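You operate a simulated robot arm through the tools that you are given. There is no shell and no other tool.

You are at the controls of a simulated robot arm. One attempt, no reset.

TASK
Open throat cooling and feed slide, then start the screw gently at 20%.
Fine: valve, slide and screw dial all before the start; valve and slide stay open, leave the line running.

It is judged by the outcome, as a careful person would: the job done as asked, and still so three seconds after it is handed in. It fails if anything else is knocked over, pushed out of place, dropped, spilled or broken.

THE ROBOT
A 6-joint arm with a two-finger gripper, fixed in place. Base frame: the origin is at the foot of the arm, x ahead of it, y to its left, z up. Units: m, rad, N and s.
It reaches about 1.298 m from its shoulder. Its first joint turns from -2.601 to 2.601 rad. Payload 1.57 kg.
Tool frame: the origin (TCP) lies between the finger pads and is the grasp point; the fingertips stand 0.021 m ahead of it; z points along the fingers, y is the line along which they close. The gripper opens to 0.07 m. The gripper's body begins 0.05 m behind the TCP.
Orientation is that of the tool frame in the base frame, as [roll, pitch, yaw] about the fixed x, y, z axes, in that order (R = Rz(yaw) Ry(pitch) Rx(roll)). With the fingers straight down and closing along the base's y, the tool's x points along the base's -x, its y along +y and its z along -z.

THE INTERFACE
- The arm moves only by the tool move_arm. Its argument "motion" is a list that holds one entry, the list of rows, each a list of 7 numbers: the shift along the tool's x, y, z in m, then the turn, a rotation vector about the tool's x, y, z in rad, then the finger opening in m, from 0 to 0.07. In form: [[[dx, dy, dz, rx, ry, rz, hand], ...]]. A call has 1 to 20 rows; each row is the pose to reach, as a shift and turn from the pose commanded when the call began, along the tool's axes at that moment. Rows are played at 5 a second. More than 0.05 m and 0.15 rad between two rows, or a gripper value outside its range, and nothing of the call is played. Where a pose cannot be reached the arm comes as near as it can. A force on the tool above 40 N (or 10 N above the force at the start of the call, whichever is more), or a blocked arm, ends the call early, and 0.2 s more pass. The fingers move at their own pace and stop on an object; they squeeze with about 21 N. The grip force told is the motor's: it shows also when the fingers shut on nothing. Time passes only in rows, and 0.2 s behind the last, so rows that repeat a pose let the fingers close. The reply holds the time, the measured pose of the TCP, the force on the tool along the base axes, the opening and the grip force, in the units named above and with some noise, with the torque about the TCP (base axes, N m) and any sound that the robot's microphone picked up.
- Cameras (640 x 400 px; columns grow to the right, rows downward): "scene" is fixed at [0.2305, -0.5037, 1.6499]; the picture's right is [0.96, -0.28, 0.00], its down [-0.14, -0.47, -0.87] and it looks along [0.25, 0.83, -0.49] (base axes); focal length 350 px, centre (320, 200). "wrist" rides on the gripper at [0.079, 0.004, -0.081] in the tool frame; the picture's right is [-0.05, 1.00, 0.00], its down [-0.67, -0.04, -0.74] and it looks along [-0.74, -0.04, 0.67] (tool axes); focal length 256 px, centre (320, 200).
- camera(camera): a new picture of that camera. The clock stands still meanwhile.
- raise_lower(by): slides the trunk up (or, below 0, down) by that many m; the arm rides with it, the base frame stays. It gives what a move gives, with no picture.
- measure_at(camera, pixels): there is no depth. For up to 12 entries [column, row, z] of the newest picture of that camera ("zoom" is the newest enlarged one), the place [x, y] in the base frame at which the ray of that pixel passes the height z, good to about 0.003 m, but the place of the scene camera against the robot may be out by one fixed shift of up to 0.018 m in any direction. The clock stands still meanwhile.
- close_up(camera, box): a new picture of the part [left, top, right, bottom] of that camera's present view, enlarged. The clock stands still meanwhile.
- close_job(): hands the job in; it is judged then, once.

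Open the gripper and draw the arm clear of the work before you hand the job in, unless the task says otherwise.

The tools are called as a command line: name --argument value ..., lists and objects as JSON in quotes. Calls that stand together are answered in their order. move_arm: Moves the arm, as the interface text tells. Its arguments: {"type":"object","properties":{"motion":{"type":"array","items":{"type":"array","items":{"type":"array","items":{"type":"number"}}}}},"required":["motion"]} The other tools are called the same way: raise_lower (by) slides the trunk up or down; camera (camera) takes a picture; measure_at (camera, pixels) gives the place at which the rays of pixels pass given heights; close_up (camera, box) takes an enlarged picture of a part of a camera's view; close_job () hands the job in.

At the start:

```text
time_s: 0.0
eef_pos: [0.2124, 0.6404, 1.1717]
ee_rot: [-3.14, 0.001, 3.141]
force: [-0.7, 0.2, 0.3]
moment: [0.03, 0.02, -0.02]
finger_gap: 0.07
grip_force: 0.1
trunk travel left (down, up): [-0.852, 0.118]
```

scene: 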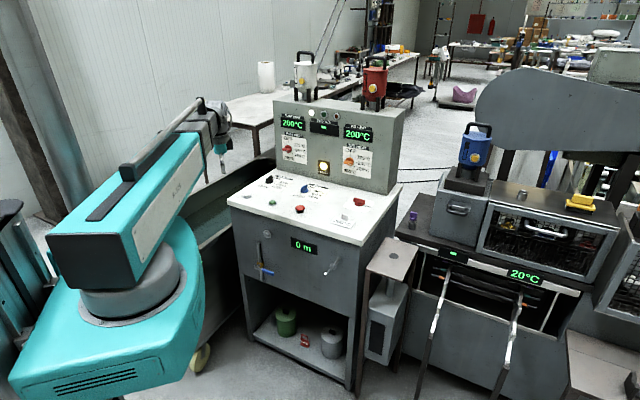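
wrist: 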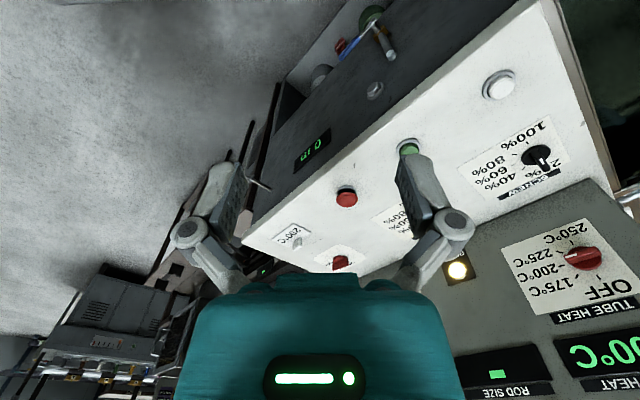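

I start by looking closely at the machine panel in the scene view (columns 220-410, rows 70-300) and at the wrist view.

close_up --camera "scene" --box '[225, 160, 405, 290]'

close_up --camera "scene" --box '[265, 50, 415, 200]'

close_up --camera "wrist" --box '[240, 0, 640, 250]'

```text
3.08 times, centred on (315, 225) of scene
```

zoom: 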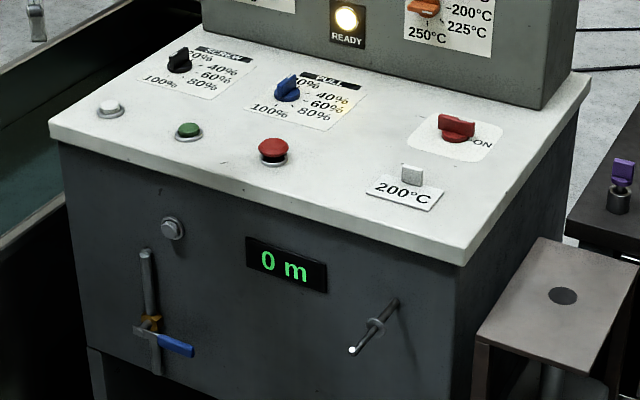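

```text
2.67 times, centred on (340, 125) of scene
```

zoom: 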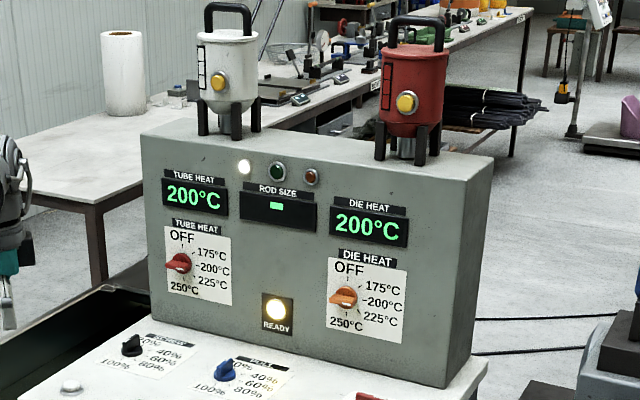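

```text
1.60 times, centred on (440, 125) of wrist
```

zoom: 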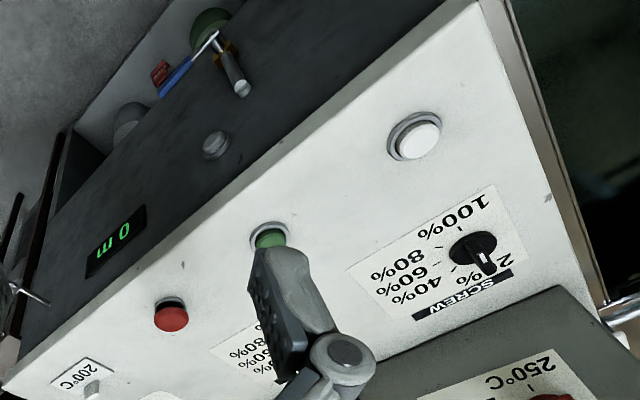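

The panel has SCREW and PULL dials, white/green/red buttons, a blue-handled valve at the lower left front and some rod at the front right. I look closer at each one.

close_up --camera "scene" --box '[310, 240, 360, 290]'

close_up --camera "scene" --box '[240, 210, 300, 290]'

close_up --camera "scene" --box '[240, 165, 340, 225]'

close_up --camera "scene" --box '[330, 180, 390, 235]'

close_up --camera "scene" --box '[280, 45, 400, 120]'

close_up --camera "scene" --box '[350, 180, 640, 400]'

```text
8.00 times, centred on (335, 265) of scene
```

zoom: 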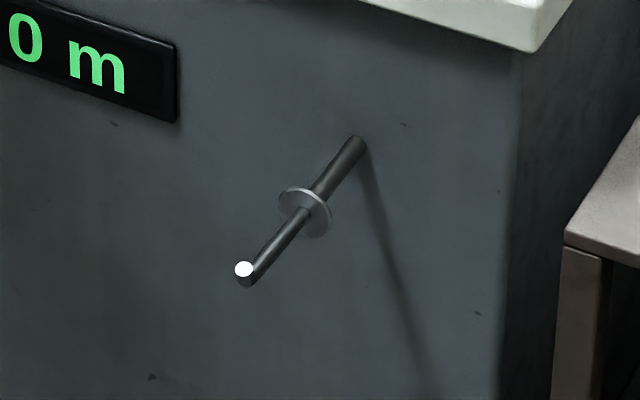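

```text
5.00 times, centred on (270, 250) of scene
```

zoom: 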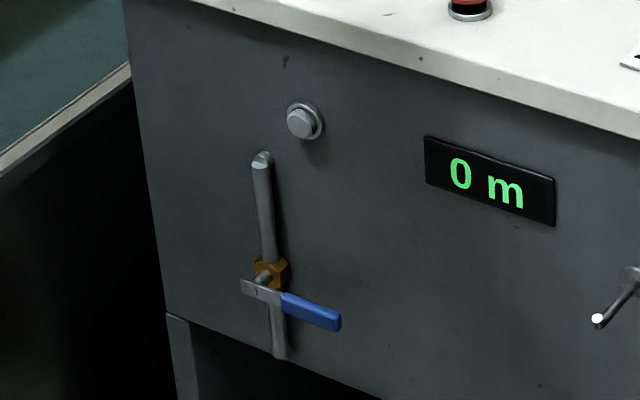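

```text
6.40 times, centred on (290, 195) of scene
```

zoom: 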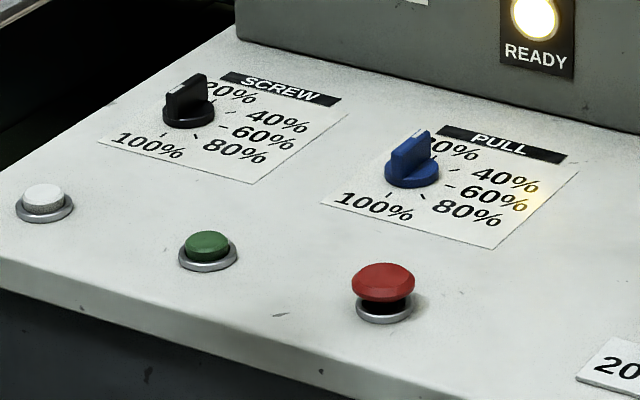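

```text
7.27 times, centred on (360, 208) of scene
```

zoom: 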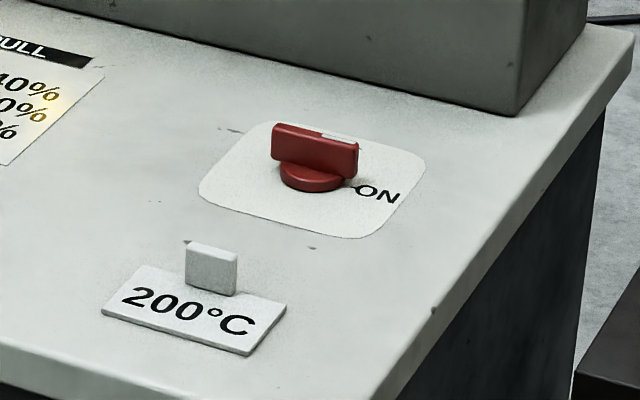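

```text
5.33 times, centred on (340, 82) of scene
```

zoom: 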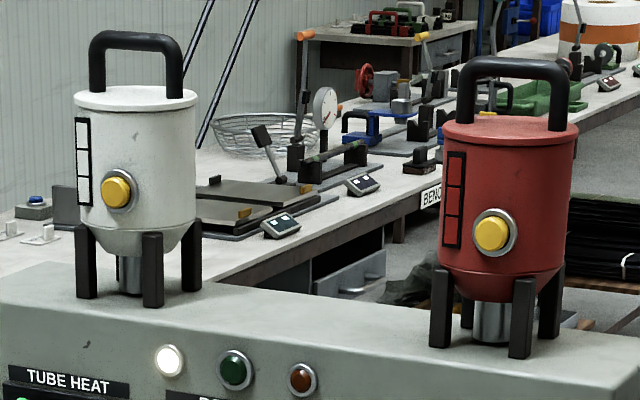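

```text
1.82 times, centred on (495, 290) of scene
```

zoom: 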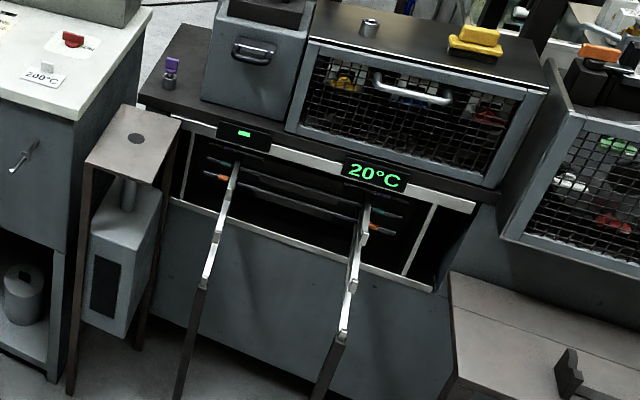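

Rough triangulation puts the console top near z≈0.89. I measure console points in both cameras at that height to cross-check.

measure_at --camera "scene" --pixels '[[227, 203, 0.89], [360, 245, 0.89], [399, 182, 0.89], [274, 169, 0.89], [256, 190, 0.89], [278, 202, 0.89], [302, 209, 0.89], [269, 180, 0.9], [305, 190, 0.9], [353, 200, 0.9], [260, 232, 0.8], [269, 268, 0.7]]'

measure_at --camera "wrist" --pixels '[[499, 84, 0.89], [408, 147, 0.89], [346, 197, 0.89], [540, 155, 0.9], [375, 90, 0.8], [385, 45, 0.7], [246, 238, 0.89], [540, 0, 0.89], [613, 190, 0.89], [390, 258, 0.89]]'

```text
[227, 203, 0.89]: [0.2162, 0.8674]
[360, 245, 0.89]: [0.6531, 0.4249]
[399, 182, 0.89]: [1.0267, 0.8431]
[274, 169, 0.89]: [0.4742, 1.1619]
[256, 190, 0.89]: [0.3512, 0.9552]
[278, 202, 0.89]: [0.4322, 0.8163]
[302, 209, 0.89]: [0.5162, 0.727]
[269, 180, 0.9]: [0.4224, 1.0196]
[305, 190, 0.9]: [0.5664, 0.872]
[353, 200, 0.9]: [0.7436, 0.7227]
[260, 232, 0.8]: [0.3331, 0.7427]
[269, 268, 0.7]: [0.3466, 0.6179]
```

```text
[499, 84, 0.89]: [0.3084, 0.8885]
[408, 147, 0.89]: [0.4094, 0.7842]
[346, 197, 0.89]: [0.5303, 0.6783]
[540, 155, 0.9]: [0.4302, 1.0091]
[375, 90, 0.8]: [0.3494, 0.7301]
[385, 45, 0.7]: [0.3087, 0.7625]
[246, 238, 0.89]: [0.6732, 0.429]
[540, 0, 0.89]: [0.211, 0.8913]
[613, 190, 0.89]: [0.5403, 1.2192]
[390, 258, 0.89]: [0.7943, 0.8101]
```

The console front edge runs along (1,-1) in the base, so its face looks toward (-1,-1). I back off a little and yaw the wrist by +45° so the wrist camera faces the console squarely.

move_arm --motion '[[[0.01, -0.025, 0, 0, 0, -0.13, 0.07], [0.02, -0.05, 0, 0, 0, -0.26, 0.07], [0.03, -0.075, 0, 0, 0, -0.39, 0.07], [0.04, -0.1, 0, 0, 0, -0.52, 0.07], [0.05, -0.125, 0, 0, 0, -0.655, 0.07], [0.06, -0.15, 0, 0, 0, -0.785, 0.07]]]'

camera --camera "wrist"

camera --camera "scene"

```text
time_s: 1.4
eef_pos: [0.1536, 0.4914, 1.1708]
ee_rot: [-3.141, 0.0, -2.355]
force: [-0.3, 0.8, -0.1]
moment: [0.0, -0.01, -0.01]
finger_gap: 0.0703
grip_force: 0.1
trunk travel left (down, up): [-0.852, 0.118]
```

```text
taken
```

wrist: 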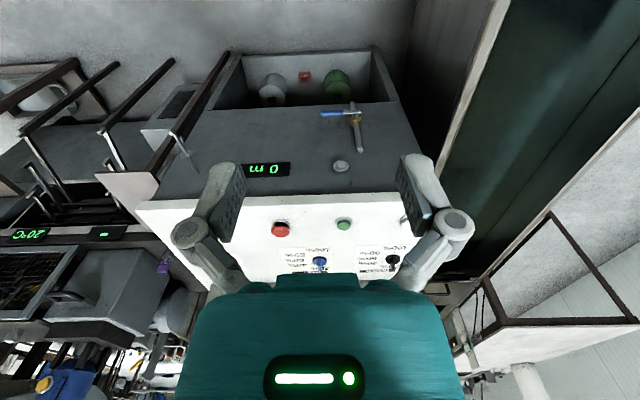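

```text
taken
```

scene: 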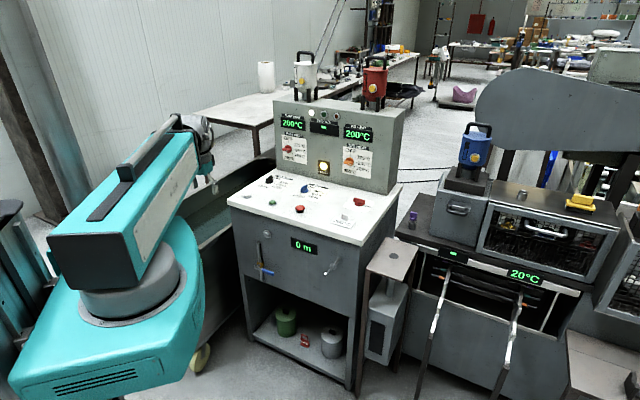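

The wrist camera now faces the front squarely (image upside down): valve near (350,120), grey front knob near (340,166), spindle near (180,145). I zoom in on these.

close_up --camera "wrist" --box '[290, 60, 430, 190]'

close_up --camera "wrist" --box '[130, 60, 310, 200]'

close_up --camera "wrist" --box '[250, 190, 430, 290]'

measure_at --camera "wrist" --pixels '[[340, 166, 0.8], [350, 115, 0.72], [323, 113, 0.72], [358, 150, 0.75], [344, 224, 0.89], [280, 229, 0.89], [393, 260, 0.9], [320, 262, 0.9], [404, 220, 0.89]]'

```text
3.08 times, centred on (360, 125) of wrist
```

zoom: 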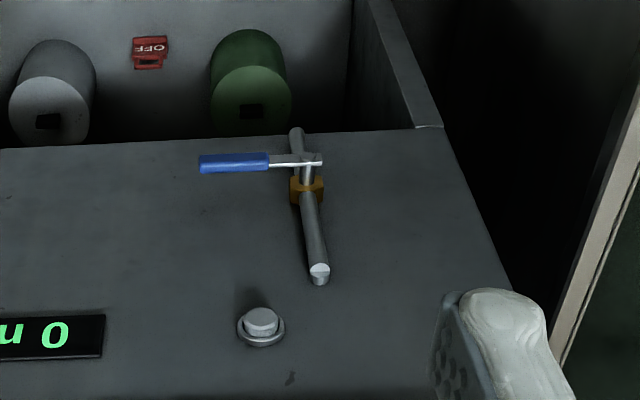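

```text
2.86 times, centred on (220, 130) of wrist
```

zoom: 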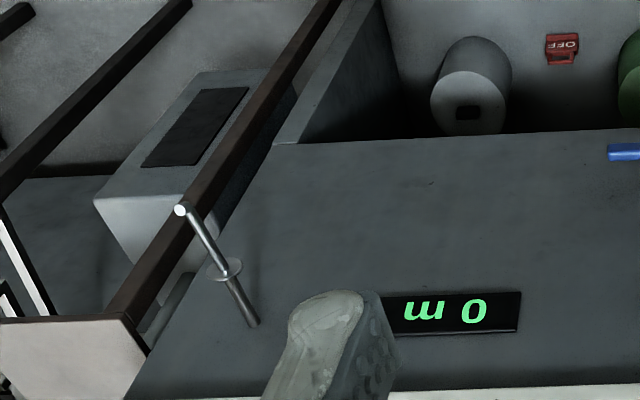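

```text
3.56 times, centred on (340, 240) of wrist
```

zoom: 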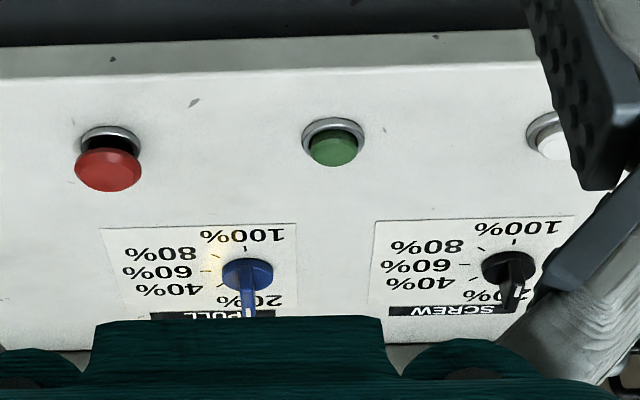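

```text
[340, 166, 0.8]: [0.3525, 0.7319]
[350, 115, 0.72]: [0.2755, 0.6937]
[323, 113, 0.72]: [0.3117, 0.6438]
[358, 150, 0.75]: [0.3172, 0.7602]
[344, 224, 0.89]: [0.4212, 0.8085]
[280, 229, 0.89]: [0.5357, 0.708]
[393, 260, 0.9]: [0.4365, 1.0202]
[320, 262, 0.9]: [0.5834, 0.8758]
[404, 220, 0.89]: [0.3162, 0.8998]
```

I'll lower the hand in front of the console and tilt it 45° forward, so the wrist camera looks straight at the front face.

move_arm --motion '[[[0.0, 0, 0.03, 0, -0.0785, 0, 0.07], [0.0, 0, 0.06, 0, -0.157, 0, 0.07], [0.0, 0, 0.09, 0, -0.2355, 0, 0.07], [0.0, 0, 0.12, 0, -0.314, 0, 0.07], [0.0, 0, 0.15, 0, -0.3925, 0, 0.07], [0.0, 0, 0.18, 0, -0.471, 0, 0.07], [0.0, 0, 0.21, 0, -0.5495, 0, 0.07], [0.0, 0, 0.24, 0, -0.628, 0, 0.07], [0.0, 0, 0.27, 0, -0.7065, 0, 0.07], [0.0, 0, 0.3, 0, -0.785, 0, 0.07]]]'

camera --camera "wrist"

camera --camera "scene"

```text
time_s: 3.6
eef_pos: [0.1512, 0.5807, 1.2247]
ee_rot: [-3.141, 0.785, -2.357]
force: [-0.1, -0.1, 0.2]
moment: [-0.01, 0.01, -0.01]
finger_gap: 0.07
grip_force: 0.0
out of reach, approached as far as the arm can: row 1, 2, 3, 4, 5, 6, 7, 8, 9, 10
trunk travel left (down, up): [-0.852, 0.118]
```

```text
taken
```

wrist: 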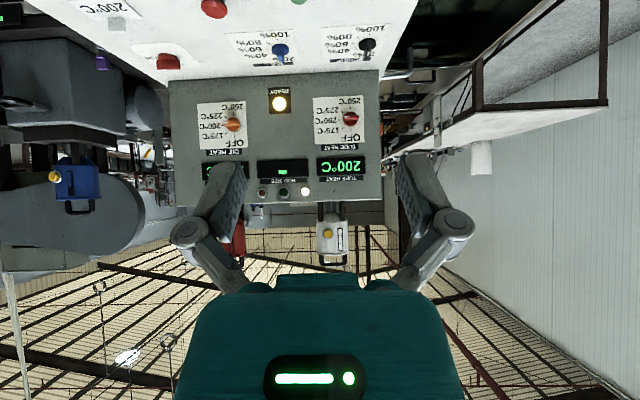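

```text
taken
```

scene: 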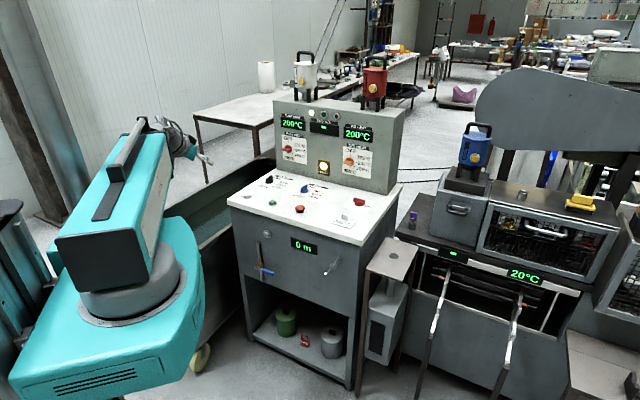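

The arm couldn't go lower by itself there (trunk must do that), but this view shows the back panel and hoppers. I zoom in on the hopper bottom and the panel.

close_up --camera "wrist" --box '[220, 70, 420, 290]'

close_up --camera "wrist" --box '[80, 0, 420, 80]'

close_up --camera "wrist" --box '[0, 30, 200, 230]'

```text
1.82 times, centred on (320, 180) of wrist
```

zoom: 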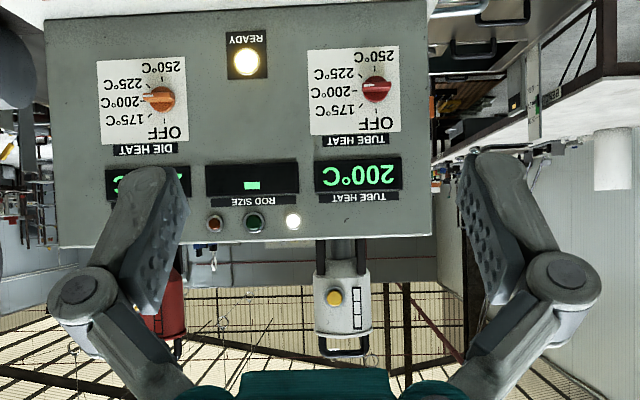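

```text
1.88 times, centred on (250, 40) of wrist
```

zoom: 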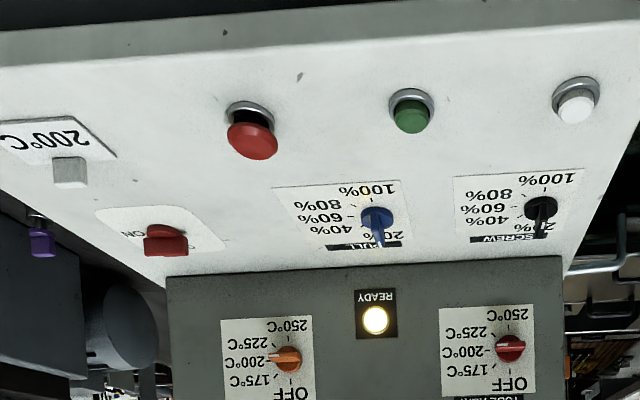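

```text
2.00 times, centred on (100, 130) of wrist
```

zoom: 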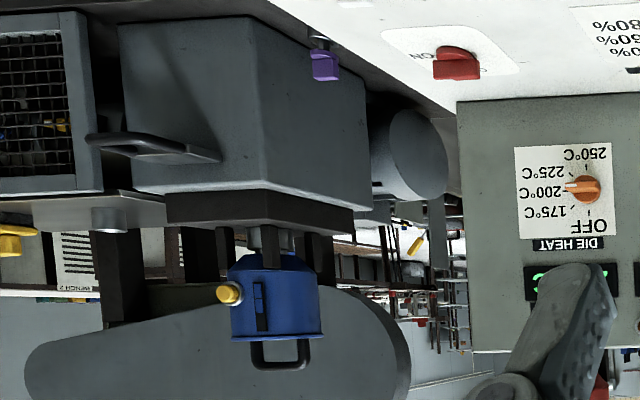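

The right-hand unit is another machine; the SCREW dial, buttons and valve are on the console. I lower the trunk in steps to bring the wrist camera level with the front face and watch for clearance.

raise_lower --by -0.2

camera --camera "scene"

camera --camera "wrist"

```text
time_s: 5.8
eef_pos: [0.1514, 0.5813, 1.0255]
ee_rot: [-3.141, 0.783, -2.357]
force: [0.0, 0.4, -0.4]
moment: [0.05, 0.02, -0.01]
finger_gap: 0.0699
grip_force: 0.0
trunk travel left (down, up): [-0.652, 0.318]
```

```text
taken
```

scene: 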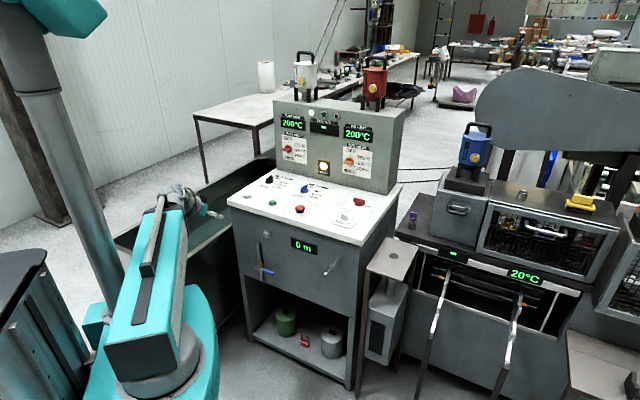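

```text
taken
```

wrist: 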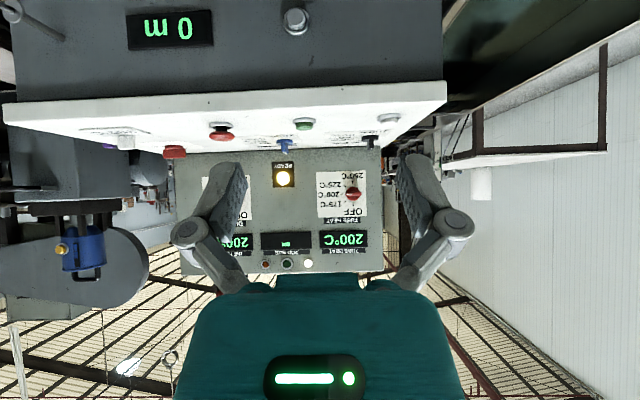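

Clear so far; the front knob is at wrist (295,20) and the display at (170,30). I lower another 0.2 m to see the front face.

raise_lower --by -0.2

camera --camera "scene"

camera --camera "wrist"

```text
time_s: 7.9
eef_pos: [0.1506, 0.5814, 0.826]
ee_rot: [-3.141, 0.784, -2.356]
force: [0.9, 0.0, -0.1]
moment: [0.0, 0.02, 0.0]
finger_gap: 0.0702
grip_force: 0.0
trunk travel left (down, up): [-0.452, 0.518]
```

```text
taken
```

scene: 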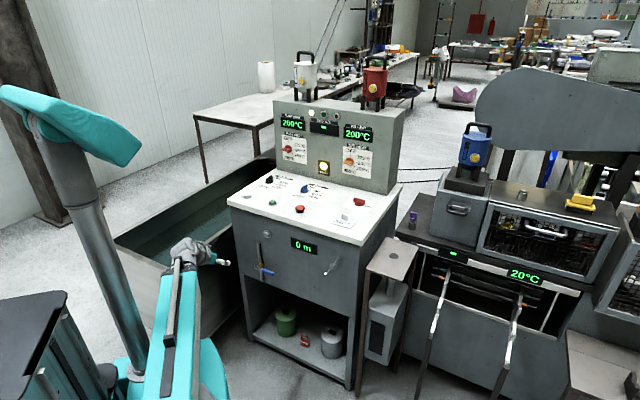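

```text
taken
```

wrist: 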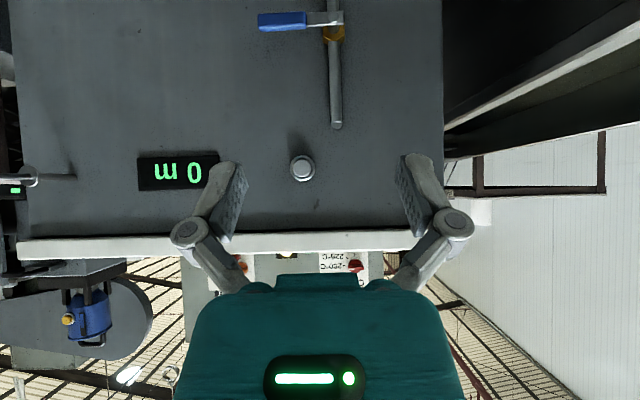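

Now the camera looks straight at the front face: valve lever (285,20), grey knob (302,168), rod with collar (45,178). Zooming on them.

close_up --camera "wrist" --box '[250, 0, 360, 70]'

close_up --camera "wrist" --box '[260, 120, 350, 210]'

close_up --camera "wrist" --box '[0, 120, 120, 220]'

close_up --camera "wrist" --box '[440, 60, 640, 260]'

```text
5.71 times, centred on (305, 35) of wrist
```

zoom: 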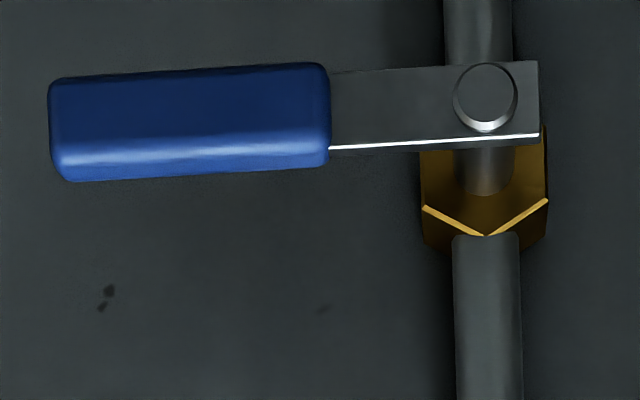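

```text
4.44 times, centred on (305, 165) of wrist
```

zoom: 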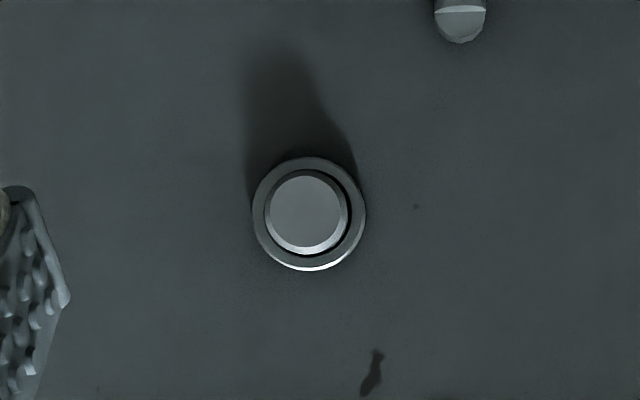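

```text
4.00 times, centred on (60, 170) of wrist
```

zoom: 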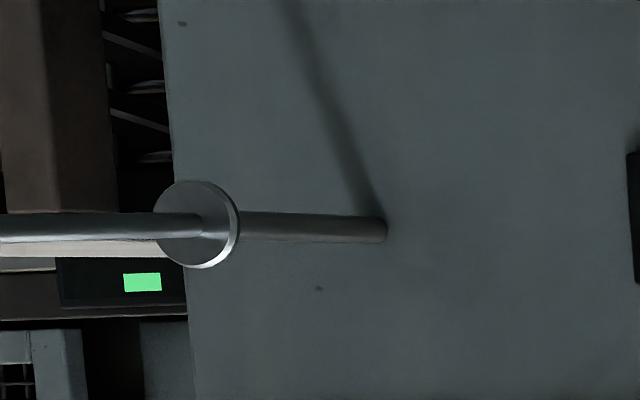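

```text
2.00 times, centred on (540, 160) of wrist
```

zoom: 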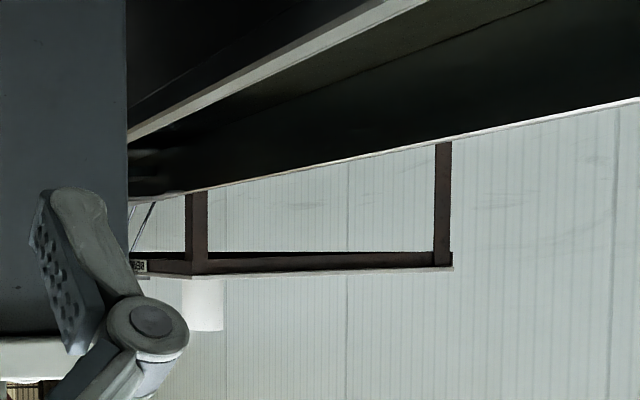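

Triangulating: knob cap at about (u=-0.27, v=0.767, z=0.80) and the valve pivot at (u=-0.323, v=0.732, z=0.618), where u runs along the face to its right and v into it. The lever lies across the pipe, so the valve is closed. I lower the trunk, then turn the hand to point horizontally at the face.

raise_lower --by -0.2

move_arm --motion '[[[-0.0212, 0, -0.0023, 0, -0.131, 0, 0.07], [-0.0424, 0, -0.0047, 0, -0.262, 0, 0.07], [-0.0636, 0, -0.007, 0, -0.393, 0, 0.07], [-0.0849, 0, -0.0094, 0, -0.524, 0, 0.07], [-0.1061, 0, -0.0118, 0, -0.655, 0, 0.07], [-0.1273, 0, -0.0141, 0, -0.785, 0, 0.07]]]'

camera --camera "scene"

camera --camera "wrist"

```text
time_s: 10.1
eef_pos: [0.1518, 0.5824, 0.6248]
ee_rot: [-3.141, 0.783, -2.357]
force: [-0.2, 0.1, -0.4]
moment: [-0.04, -0.02, -0.01]
finger_gap: 0.0698
grip_force: 0.0
trunk travel left (down, up): [-0.252, 0.718]
```

```text
time_s: 11.5
eef_pos: [0.2081, 0.6369, 0.7567]
ee_rot: [-2.685, 1.571, -1.902]
force: [0.2, -0.8, 0.6]
moment: [-0.02, 0.0, -0.01]
finger_gap: 0.07
grip_force: 0.1
out of reach, approached as far as the arm can: row 2, 3, 4, 5, 6
trunk travel left (down, up): [-0.252, 0.718]
```

```text
taken
```

scene: 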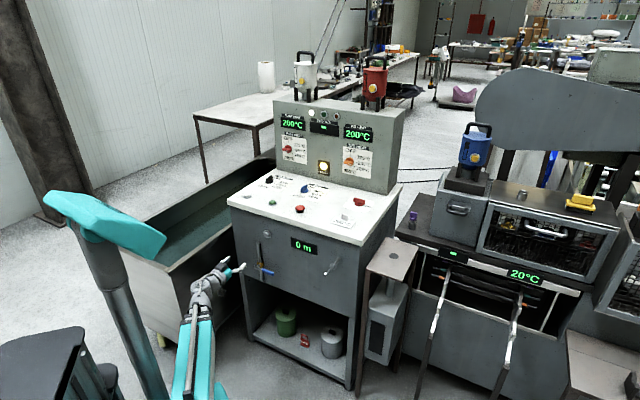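

```text
taken
```

wrist: 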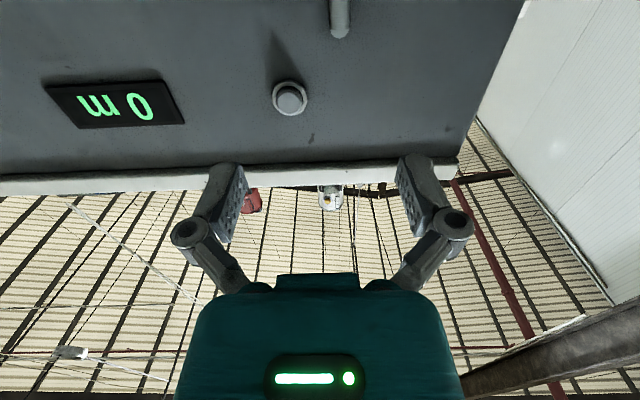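

The hand is now horizontal, at about v=0.60, u=-0.30, z=0.757. I zoom in on the knob at (290,97) to judge its shape and how far it stands out.

close_up --camera "wrist" --box '[250, 50, 350, 130]'

close_up --camera "scene" --box '[190, 220, 290, 300]'

```text
5.00 times, centred on (300, 90) of wrist
```

zoom: 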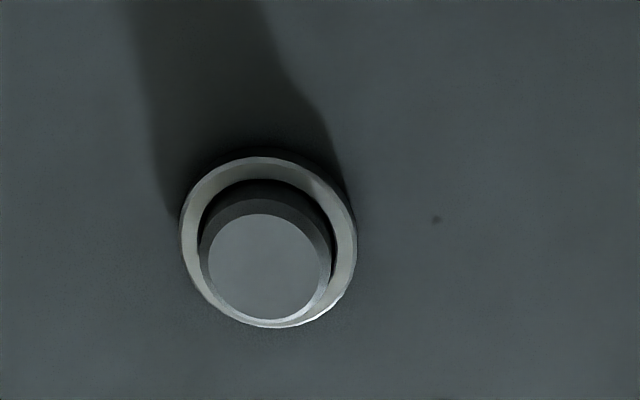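

```text
5.00 times, centred on (240, 260) of scene
```

zoom: 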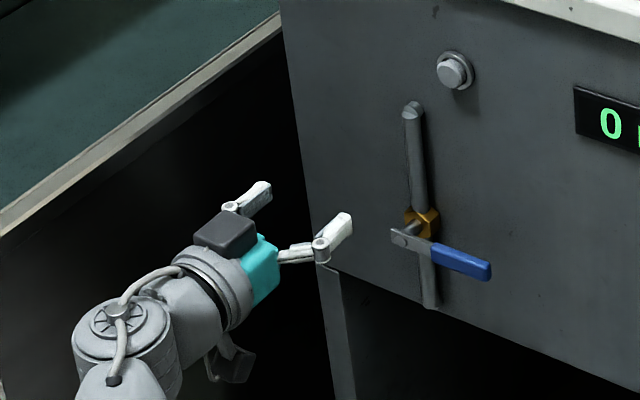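

The grey front piece could be a push button, so I shouldn't assume it's the slide. I look closely at other candidates: the hoppers' lower parts, the purple handle, and the right-hand unit.

close_up --camera "scene" --box '[395, 195, 475, 265]'

close_up --camera "scene" --box '[430, 110, 630, 240]'

close_up --camera "scene" --box '[285, 45, 335, 110]'

close_up --camera "scene" --box '[350, 45, 410, 115]'

close_up --camera "scene" --box '[260, 290, 360, 370]'

close_up --camera "scene" --box '[350, 225, 430, 375]'

```text
5.71 times, centred on (435, 230) of scene
```

zoom: 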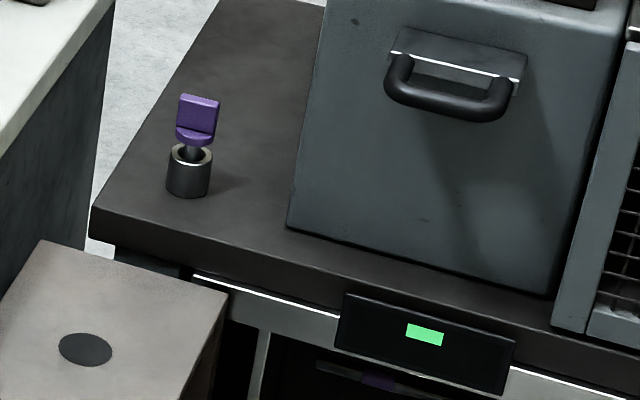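

```text
3.08 times, centred on (530, 175) of scene
```

zoom: 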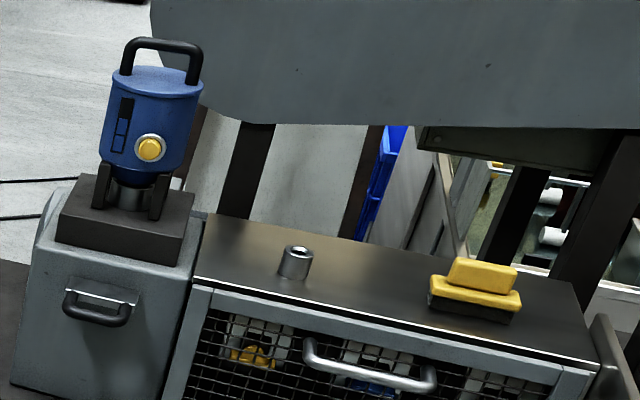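

```text
6.15 times, centred on (310, 78) of scene
```

zoom: 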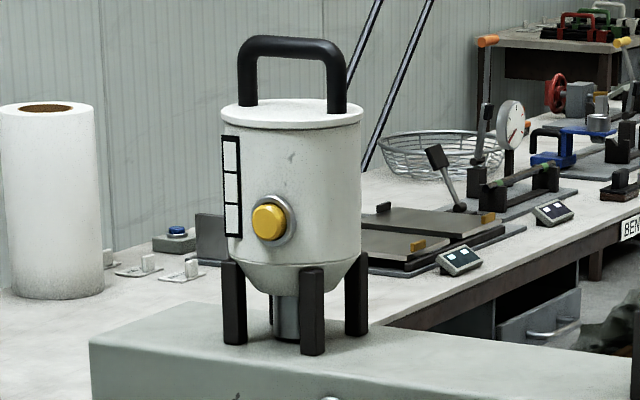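

```text
5.71 times, centred on (380, 80) of scene
```

zoom: 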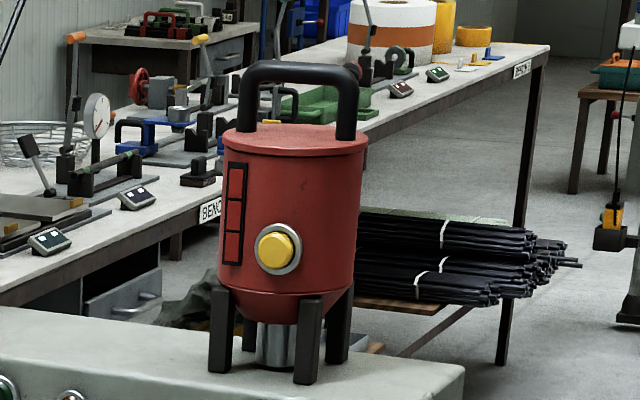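

```text
5.00 times, centred on (310, 330) of scene
```

zoom: 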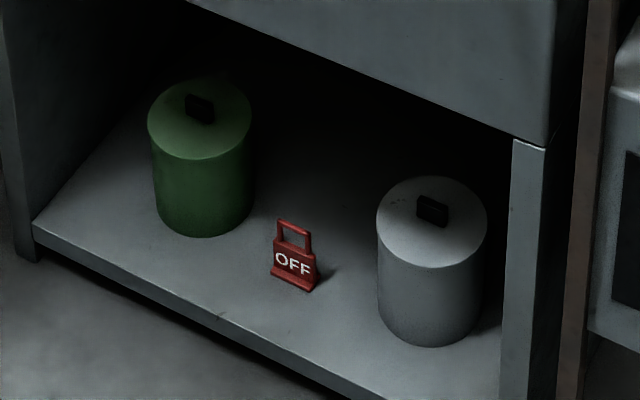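

```text
2.67 times, centred on (390, 300) of scene
```

zoom: 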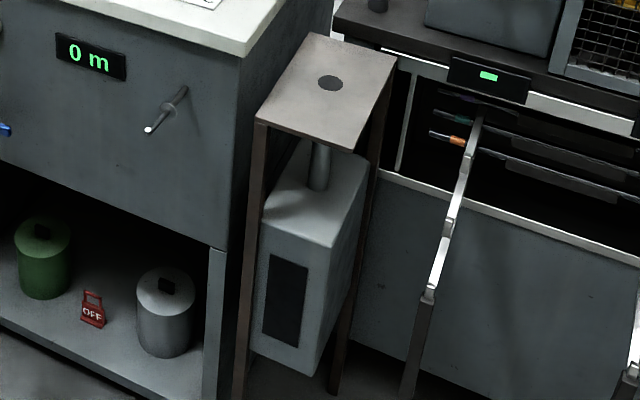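

The other units show no slide for this screw line; the remaining candidates on the console are the rod with collar and the grey front piece, which I'll inspect closely after the valve. I lower the trunk 0.15 m so the hand can get under the blue lever.

raise_lower --by -0.15

camera --camera "wrist"

camera --camera "scene"

```text
time_s: 13.3
eef_pos: [0.2089, 0.6366, 0.6059]
ee_rot: [-2.907, 1.566, -2.122]
force: [0.3, -0.1, -0.2]
moment: [-0.02, 0.01, -0.04]
finger_gap: 0.07
grip_force: 0.1
trunk travel left (down, up): [-0.102, 0.868]
```

```text
taken
```

wrist: 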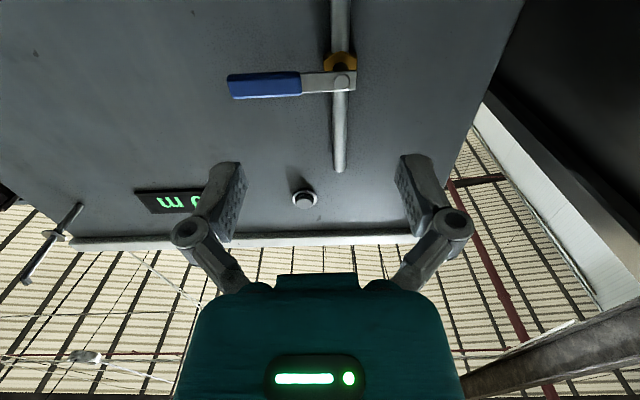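

```text
taken
```

scene: 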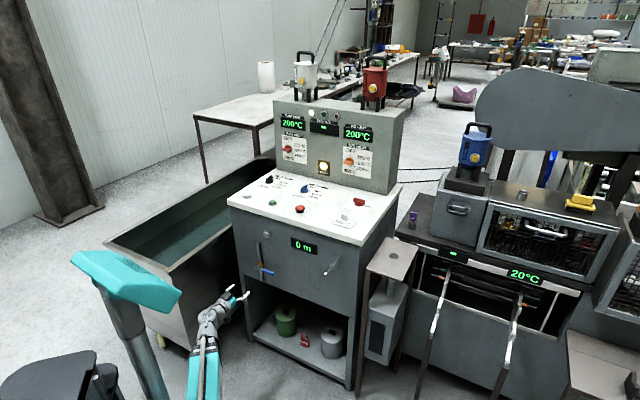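

The valve is well in view at wrist (265,85)-(342,82), and the rod at (50,245). I zoom in on both.

close_up --camera "wrist" --box '[210, 30, 380, 130]'

close_up --camera "wrist" --box '[0, 180, 120, 300]'

```text
3.76 times, centred on (295, 80) of wrist
```

zoom: 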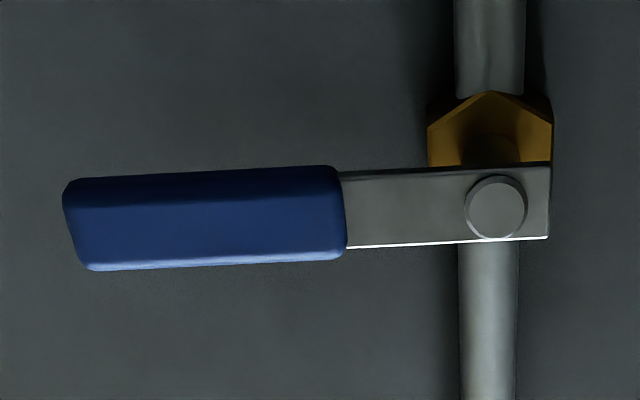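

```text
3.33 times, centred on (60, 240) of wrist
```

zoom: 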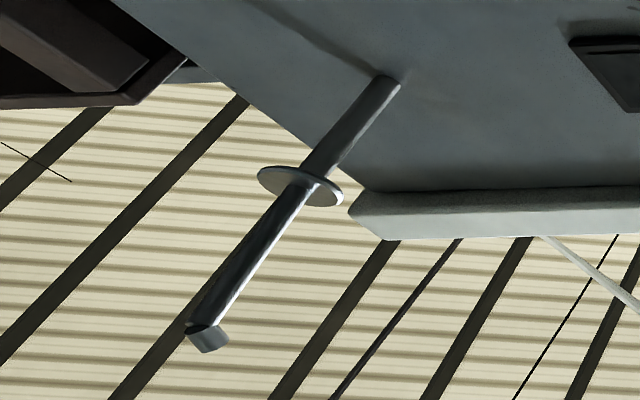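

The rod turns out to be a fixed-looking peg with a collar and hooked tip. For the valve: pivot at (u=-0.322, v=0.732, z=0.619), grip end at u≈-0.227. I drop the trunk 5 cm more, close the fingers and line them up just below the blue grip, still short of it.

raise_lower --by -0.05

move_arm --motion '[[[0.0, -0.014, 0.0, 0, 0, 0, 0.04], [0.0, -0.028, 0.0, 0, 0, 0, 0.0], [0.0, -0.042, 0.0, 0, 0, 0, 0.0], [0.0, -0.0545, 0.0, 0, 0, 0, 0.0], [0.0, -0.0545, 0.0, 0, 0, 0, 0.0]]]'

```text
time_s: 14.2
eef_pos: [0.2078, 0.6378, 0.5561]
ee_rot: [-2.912, 1.566, -2.128]
force: [0.4, 1.1, -0.3]
moment: [0.0, 0.0, 0.05]
finger_gap: 0.07
grip_force: 0.1
trunk travel left (down, up): [-0.052, 0.918]
```

```text
time_s: 15.4
eef_pos: [0.2495, 0.6145, 0.5565]
ee_rot: [-2.922, 1.567, -2.136]
force: [0.0, -0.3, -0.2]
moment: [0.0, 0.01, -0.02]
finger_gap: 0.0
grip_force: 21.1
out of reach, approached as far as the arm can: row 3, 4, 5
trunk travel left (down, up): [-0.052, 0.918]
```

Fingers are closed at (u=-0.258, v=0.611, z=0.557). I raise to just under the lever's height and correct u, still short of the lever, then look.

move_arm --motion '[[[-0.015, -0.005, 0.01, 0, 0, 0, 0.0], [-0.03, -0.01, 0.02, 0, 0, 0, 0.0], [-0.034, -0.01, 0.03, 0, 0, 0, 0.0]]]'

camera --camera "wrist"

close_up --camera "scene" --box '[190, 220, 310, 310]'

```text
time_s: 16.2
eef_pos: [0.2771, 0.6289, 0.5571]
ee_rot: [-2.773, 1.569, -1.988]
force: [0.1, 0.9, 0.1]
moment: [0.0, 0.0, -0.01]
finger_gap: 0.0
grip_force: 21.1
out of reach, approached as far as the arm can: row 1, 2, 3
trunk travel left (down, up): [-0.052, 0.918]
```

```text
taken
```

wrist: 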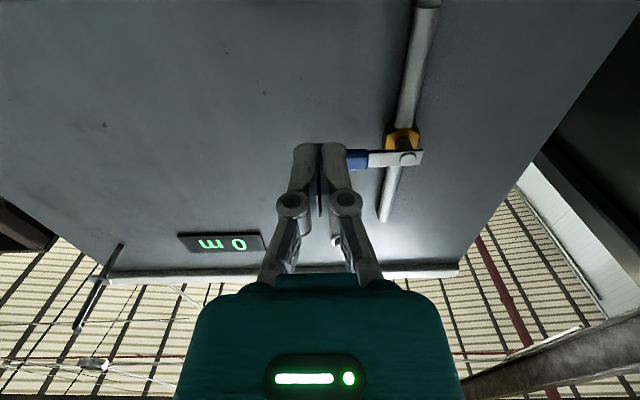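

```text
4.44 times, centred on (250, 265) of scene
```

zoom: 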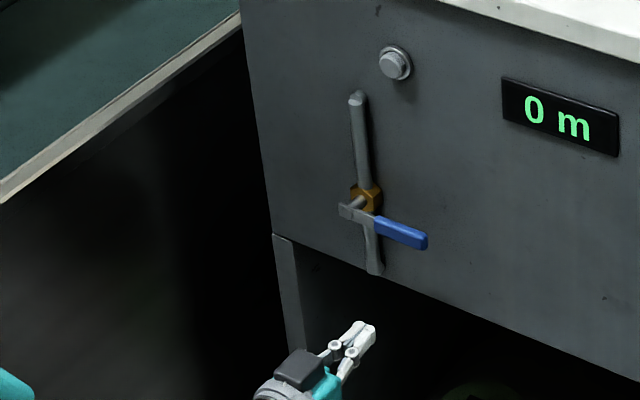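

The commanded pose kept the earlier unreachable offset, which explains the lag in z. I advance and rise to about v=0.688, z=0.59, with the tips still ~1 cm short of the lever, and check the pose.

move_arm --motion '[[[-0.01, 0.0, 0.02, 0, 0, 0, 0.0], [-0.02, 0.0, 0.04, 0, 0, 0, 0.0], [-0.03, 0.0, 0.06, 0, 0, 0, 0.0], [-0.03, 0.0, 0.06, 0, 0, 0, 0.0]]]'

camera --camera "wrist"

close_up --camera "scene" --box '[210, 220, 310, 300]'

```text
time_s: 17.2
eef_pos: [0.3208, 0.6715, 0.5564]
ee_rot: [-2.802, 1.569, -2.016]
force: [-0.7, -0.3, 1.1]
moment: [0.01, -0.02, -0.01]
finger_gap: 0.0
grip_force: 21.2
out of reach, approached as far as the arm can: row 1, 2, 3, 4
trunk travel left (down, up): [-0.052, 0.918]
```

```text
taken
```

wrist: 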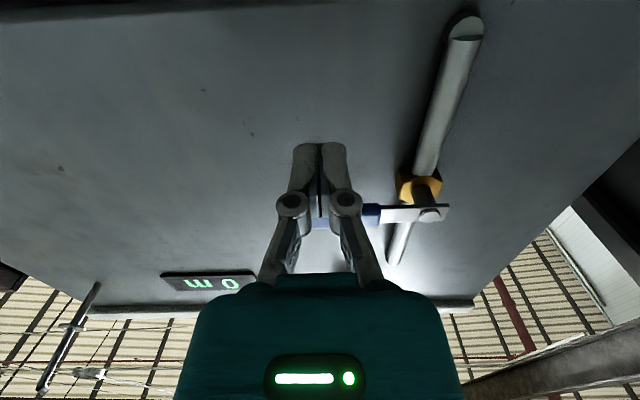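

```text
5.00 times, centred on (260, 260) of scene
```

zoom: 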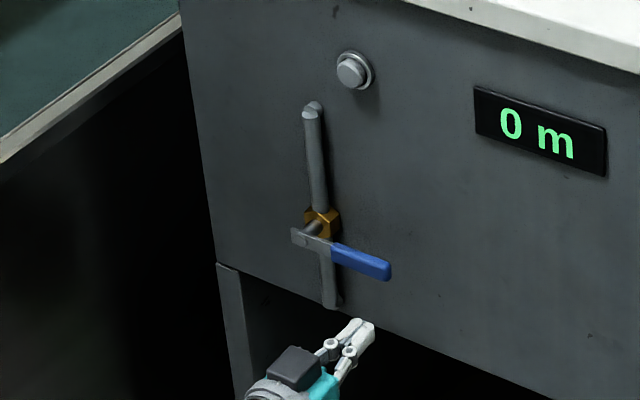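

z stays pinned at 0.556: that is the arm's lower limit at this trunk height, so the commanded z must still be lower. I back off 5 cm from the face first, then raise the command until the arm actually follows.

move_arm --motion '[[[0.0, 0.0, -0.05, 0, 0, 0, 0.0], [-0.04, 0.0, -0.05, 0, 0, 0, 0.0], [-0.08, 0.0, -0.05, 0, 0, 0, 0.0], [-0.12, 0.0, -0.05, 0, 0, 0, 0.0]]]'

```text
time_s: 18.2
eef_pos: [0.2855, 0.6351, 0.5572]
ee_rot: [-2.795, 1.57, -2.012]
force: [-0.4, -0.1, 0.2]
moment: [0.02, 0.02, -0.02]
finger_gap: 0.0
grip_force: 20.9
out of reach, approached as far as the arm can: row 2, 3, 4
trunk travel left (down, up): [-0.052, 0.918]
```

This arm is planar (SCARA-like): its height comes only from the trunk and the hand's tilt, which explains the pinned z. So I raise the trunk 0.033 m to z=0.59, then slide forward under the blue grip.

raise_lower --by 0.033

move_arm --motion '[[[0.0, 0.005, 0.025, 0, 0, 0, 0.0], [0.0, 0.009, 0.05, 0, 0, 0, 0.0], [0.0, 0.009, 0.07, 0, 0, 0, 0.0], [0.0, 0.009, 0.07, 0, 0, 0, 0.0]]]'

camera --camera "wrist"

close_up --camera "scene" --box '[210, 220, 310, 300]'

```text
time_s: 18.9
eef_pos: [0.2844, 0.6357, 0.5897]
ee_rot: [-2.81, 1.57, -2.026]
force: [0.0, 0.2, 0.1]
moment: [0.02, -0.01, 0.01]
finger_gap: 0.0001
grip_force: 21.1
trunk travel left (down, up): [-0.085, 0.885]
```

```text
time_s: 19.9
eef_pos: [0.328, 0.6906, 0.5909]
ee_rot: [-2.768, 1.569, -1.983]
force: [-0.1, 0.0, 0.3]
moment: [0.01, -0.02, 0.02]
finger_gap: 0.0
grip_force: 20.6
trunk travel left (down, up): [-0.085, 0.885]
```

```text
taken
```

wrist: 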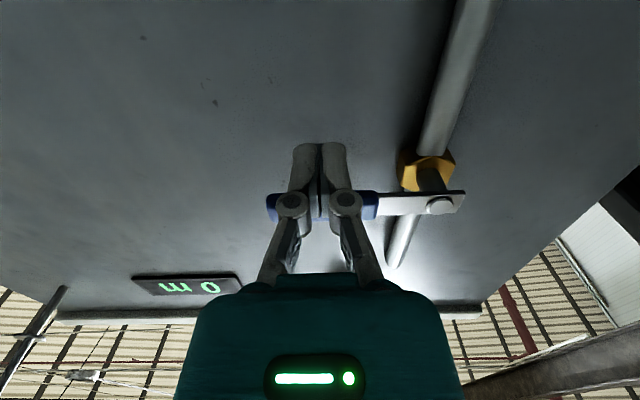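

```text
5.00 times, centred on (260, 260) of scene
```

zoom: 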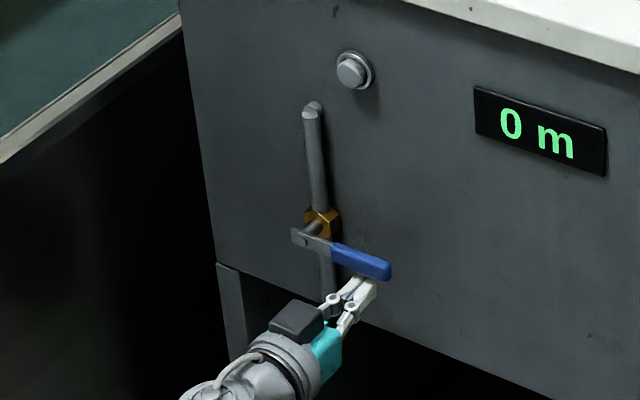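

The closed fingers are right below the blue grip, with no contact. I raise the trunk by 3 cm to start pushing the lever up and check the force.

raise_lower --by 0.03

close_up --camera "scene" --box '[210, 220, 310, 300]'

```text
time_s: 20.7
eef_pos: [0.3281, 0.6901, 0.6201]
ee_rot: [-2.448, 1.569, -1.664]
force: [0.0, -0.3, -1.1]
moment: [0.03, 0.0, 0.01]
finger_gap: 0.0002
grip_force: 28.5
trunk travel left (down, up): [-0.115, 0.855]
```

```text
5.00 times, centred on (260, 260) of scene
```

zoom: 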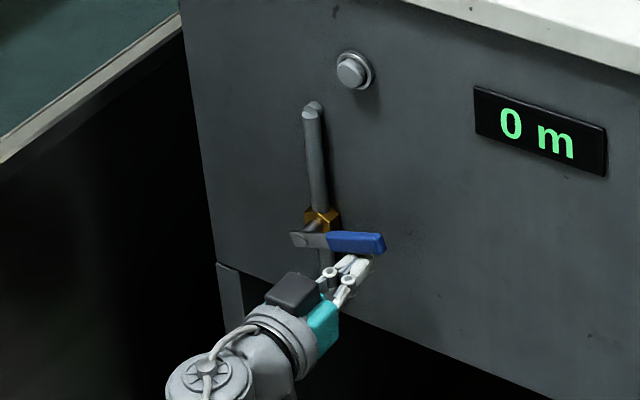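

The lever followed upward with only ~1 N, so it opens this way. I raise 4.5 cm more to get to about 45°.

raise_lower --by 0.045

close_up --camera "scene" --box '[210, 220, 310, 300]'

```text
time_s: 21.6
eef_pos: [0.3285, 0.6908, 0.6646]
ee_rot: [-2.604, 1.568, -1.822]
force: [-0.2, -0.7, -0.6]
moment: [0.0, -0.01, -0.02]
finger_gap: 0.0
grip_force: 28.1
trunk travel left (down, up): [-0.16, 0.81]
```

```text
5.00 times, centred on (260, 260) of scene
```

zoom: 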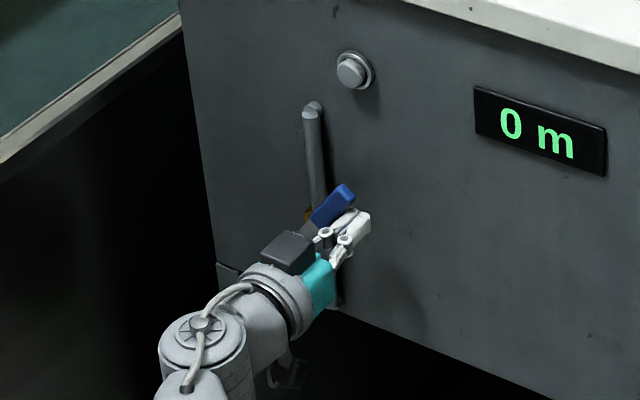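

The lever is at about 45-50°. Now I push it sideways toward the pipe line by moving left along the face in small rows.

move_arm --motion '[[[0.0, 0.01, 0.0, 0, 0, 0, 0.0], [0.0, 0.02, 0.0, 0, 0, 0, 0.0], [0.0, 0.03, 0.0, 0, 0, 0, 0.0], [0.0, 0.038, 0.0, 0, 0, 0, 0.0], [0.0, 0.044, 0.0, 0, 0, 0, 0.0], [0.0, 0.047, 0.0, 0, 0, 0, 0.0]]]'

close_up --camera "scene" --box '[210, 220, 310, 300]'

camera --camera "wrist"

```text
time_s: 23.0
eef_pos: [0.2979, 0.7219, 0.6647]
ee_rot: [2.982, 1.569, -2.523]
force: [18.7, -18.1, 0.6]
moment: [-0.08, -0.12, -0.24]
finger_gap: 0.0003
grip_force: 28.8
trunk travel left (down, up): [-0.16, 0.81]
```

```text
5.00 times, centred on (260, 260) of scene
```

zoom: 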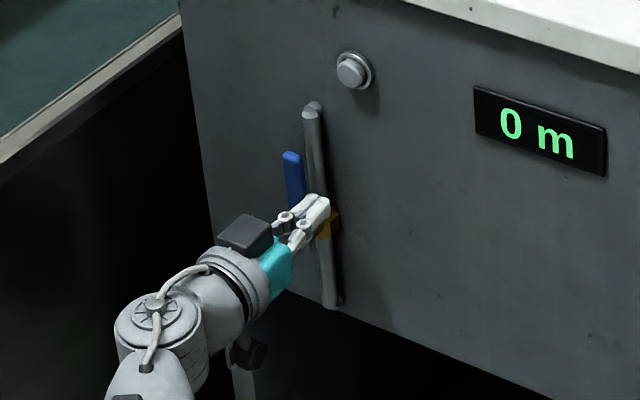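

```text
taken
```

wrist: 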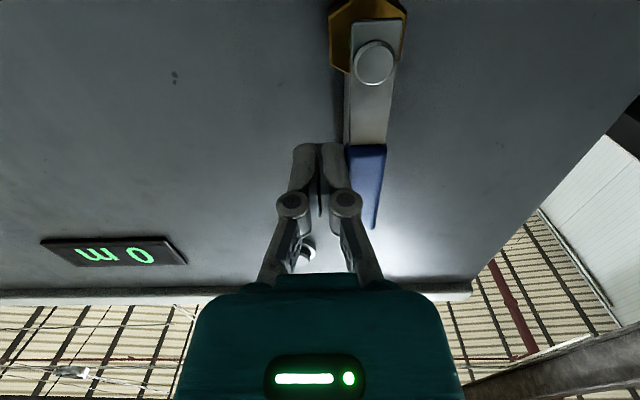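

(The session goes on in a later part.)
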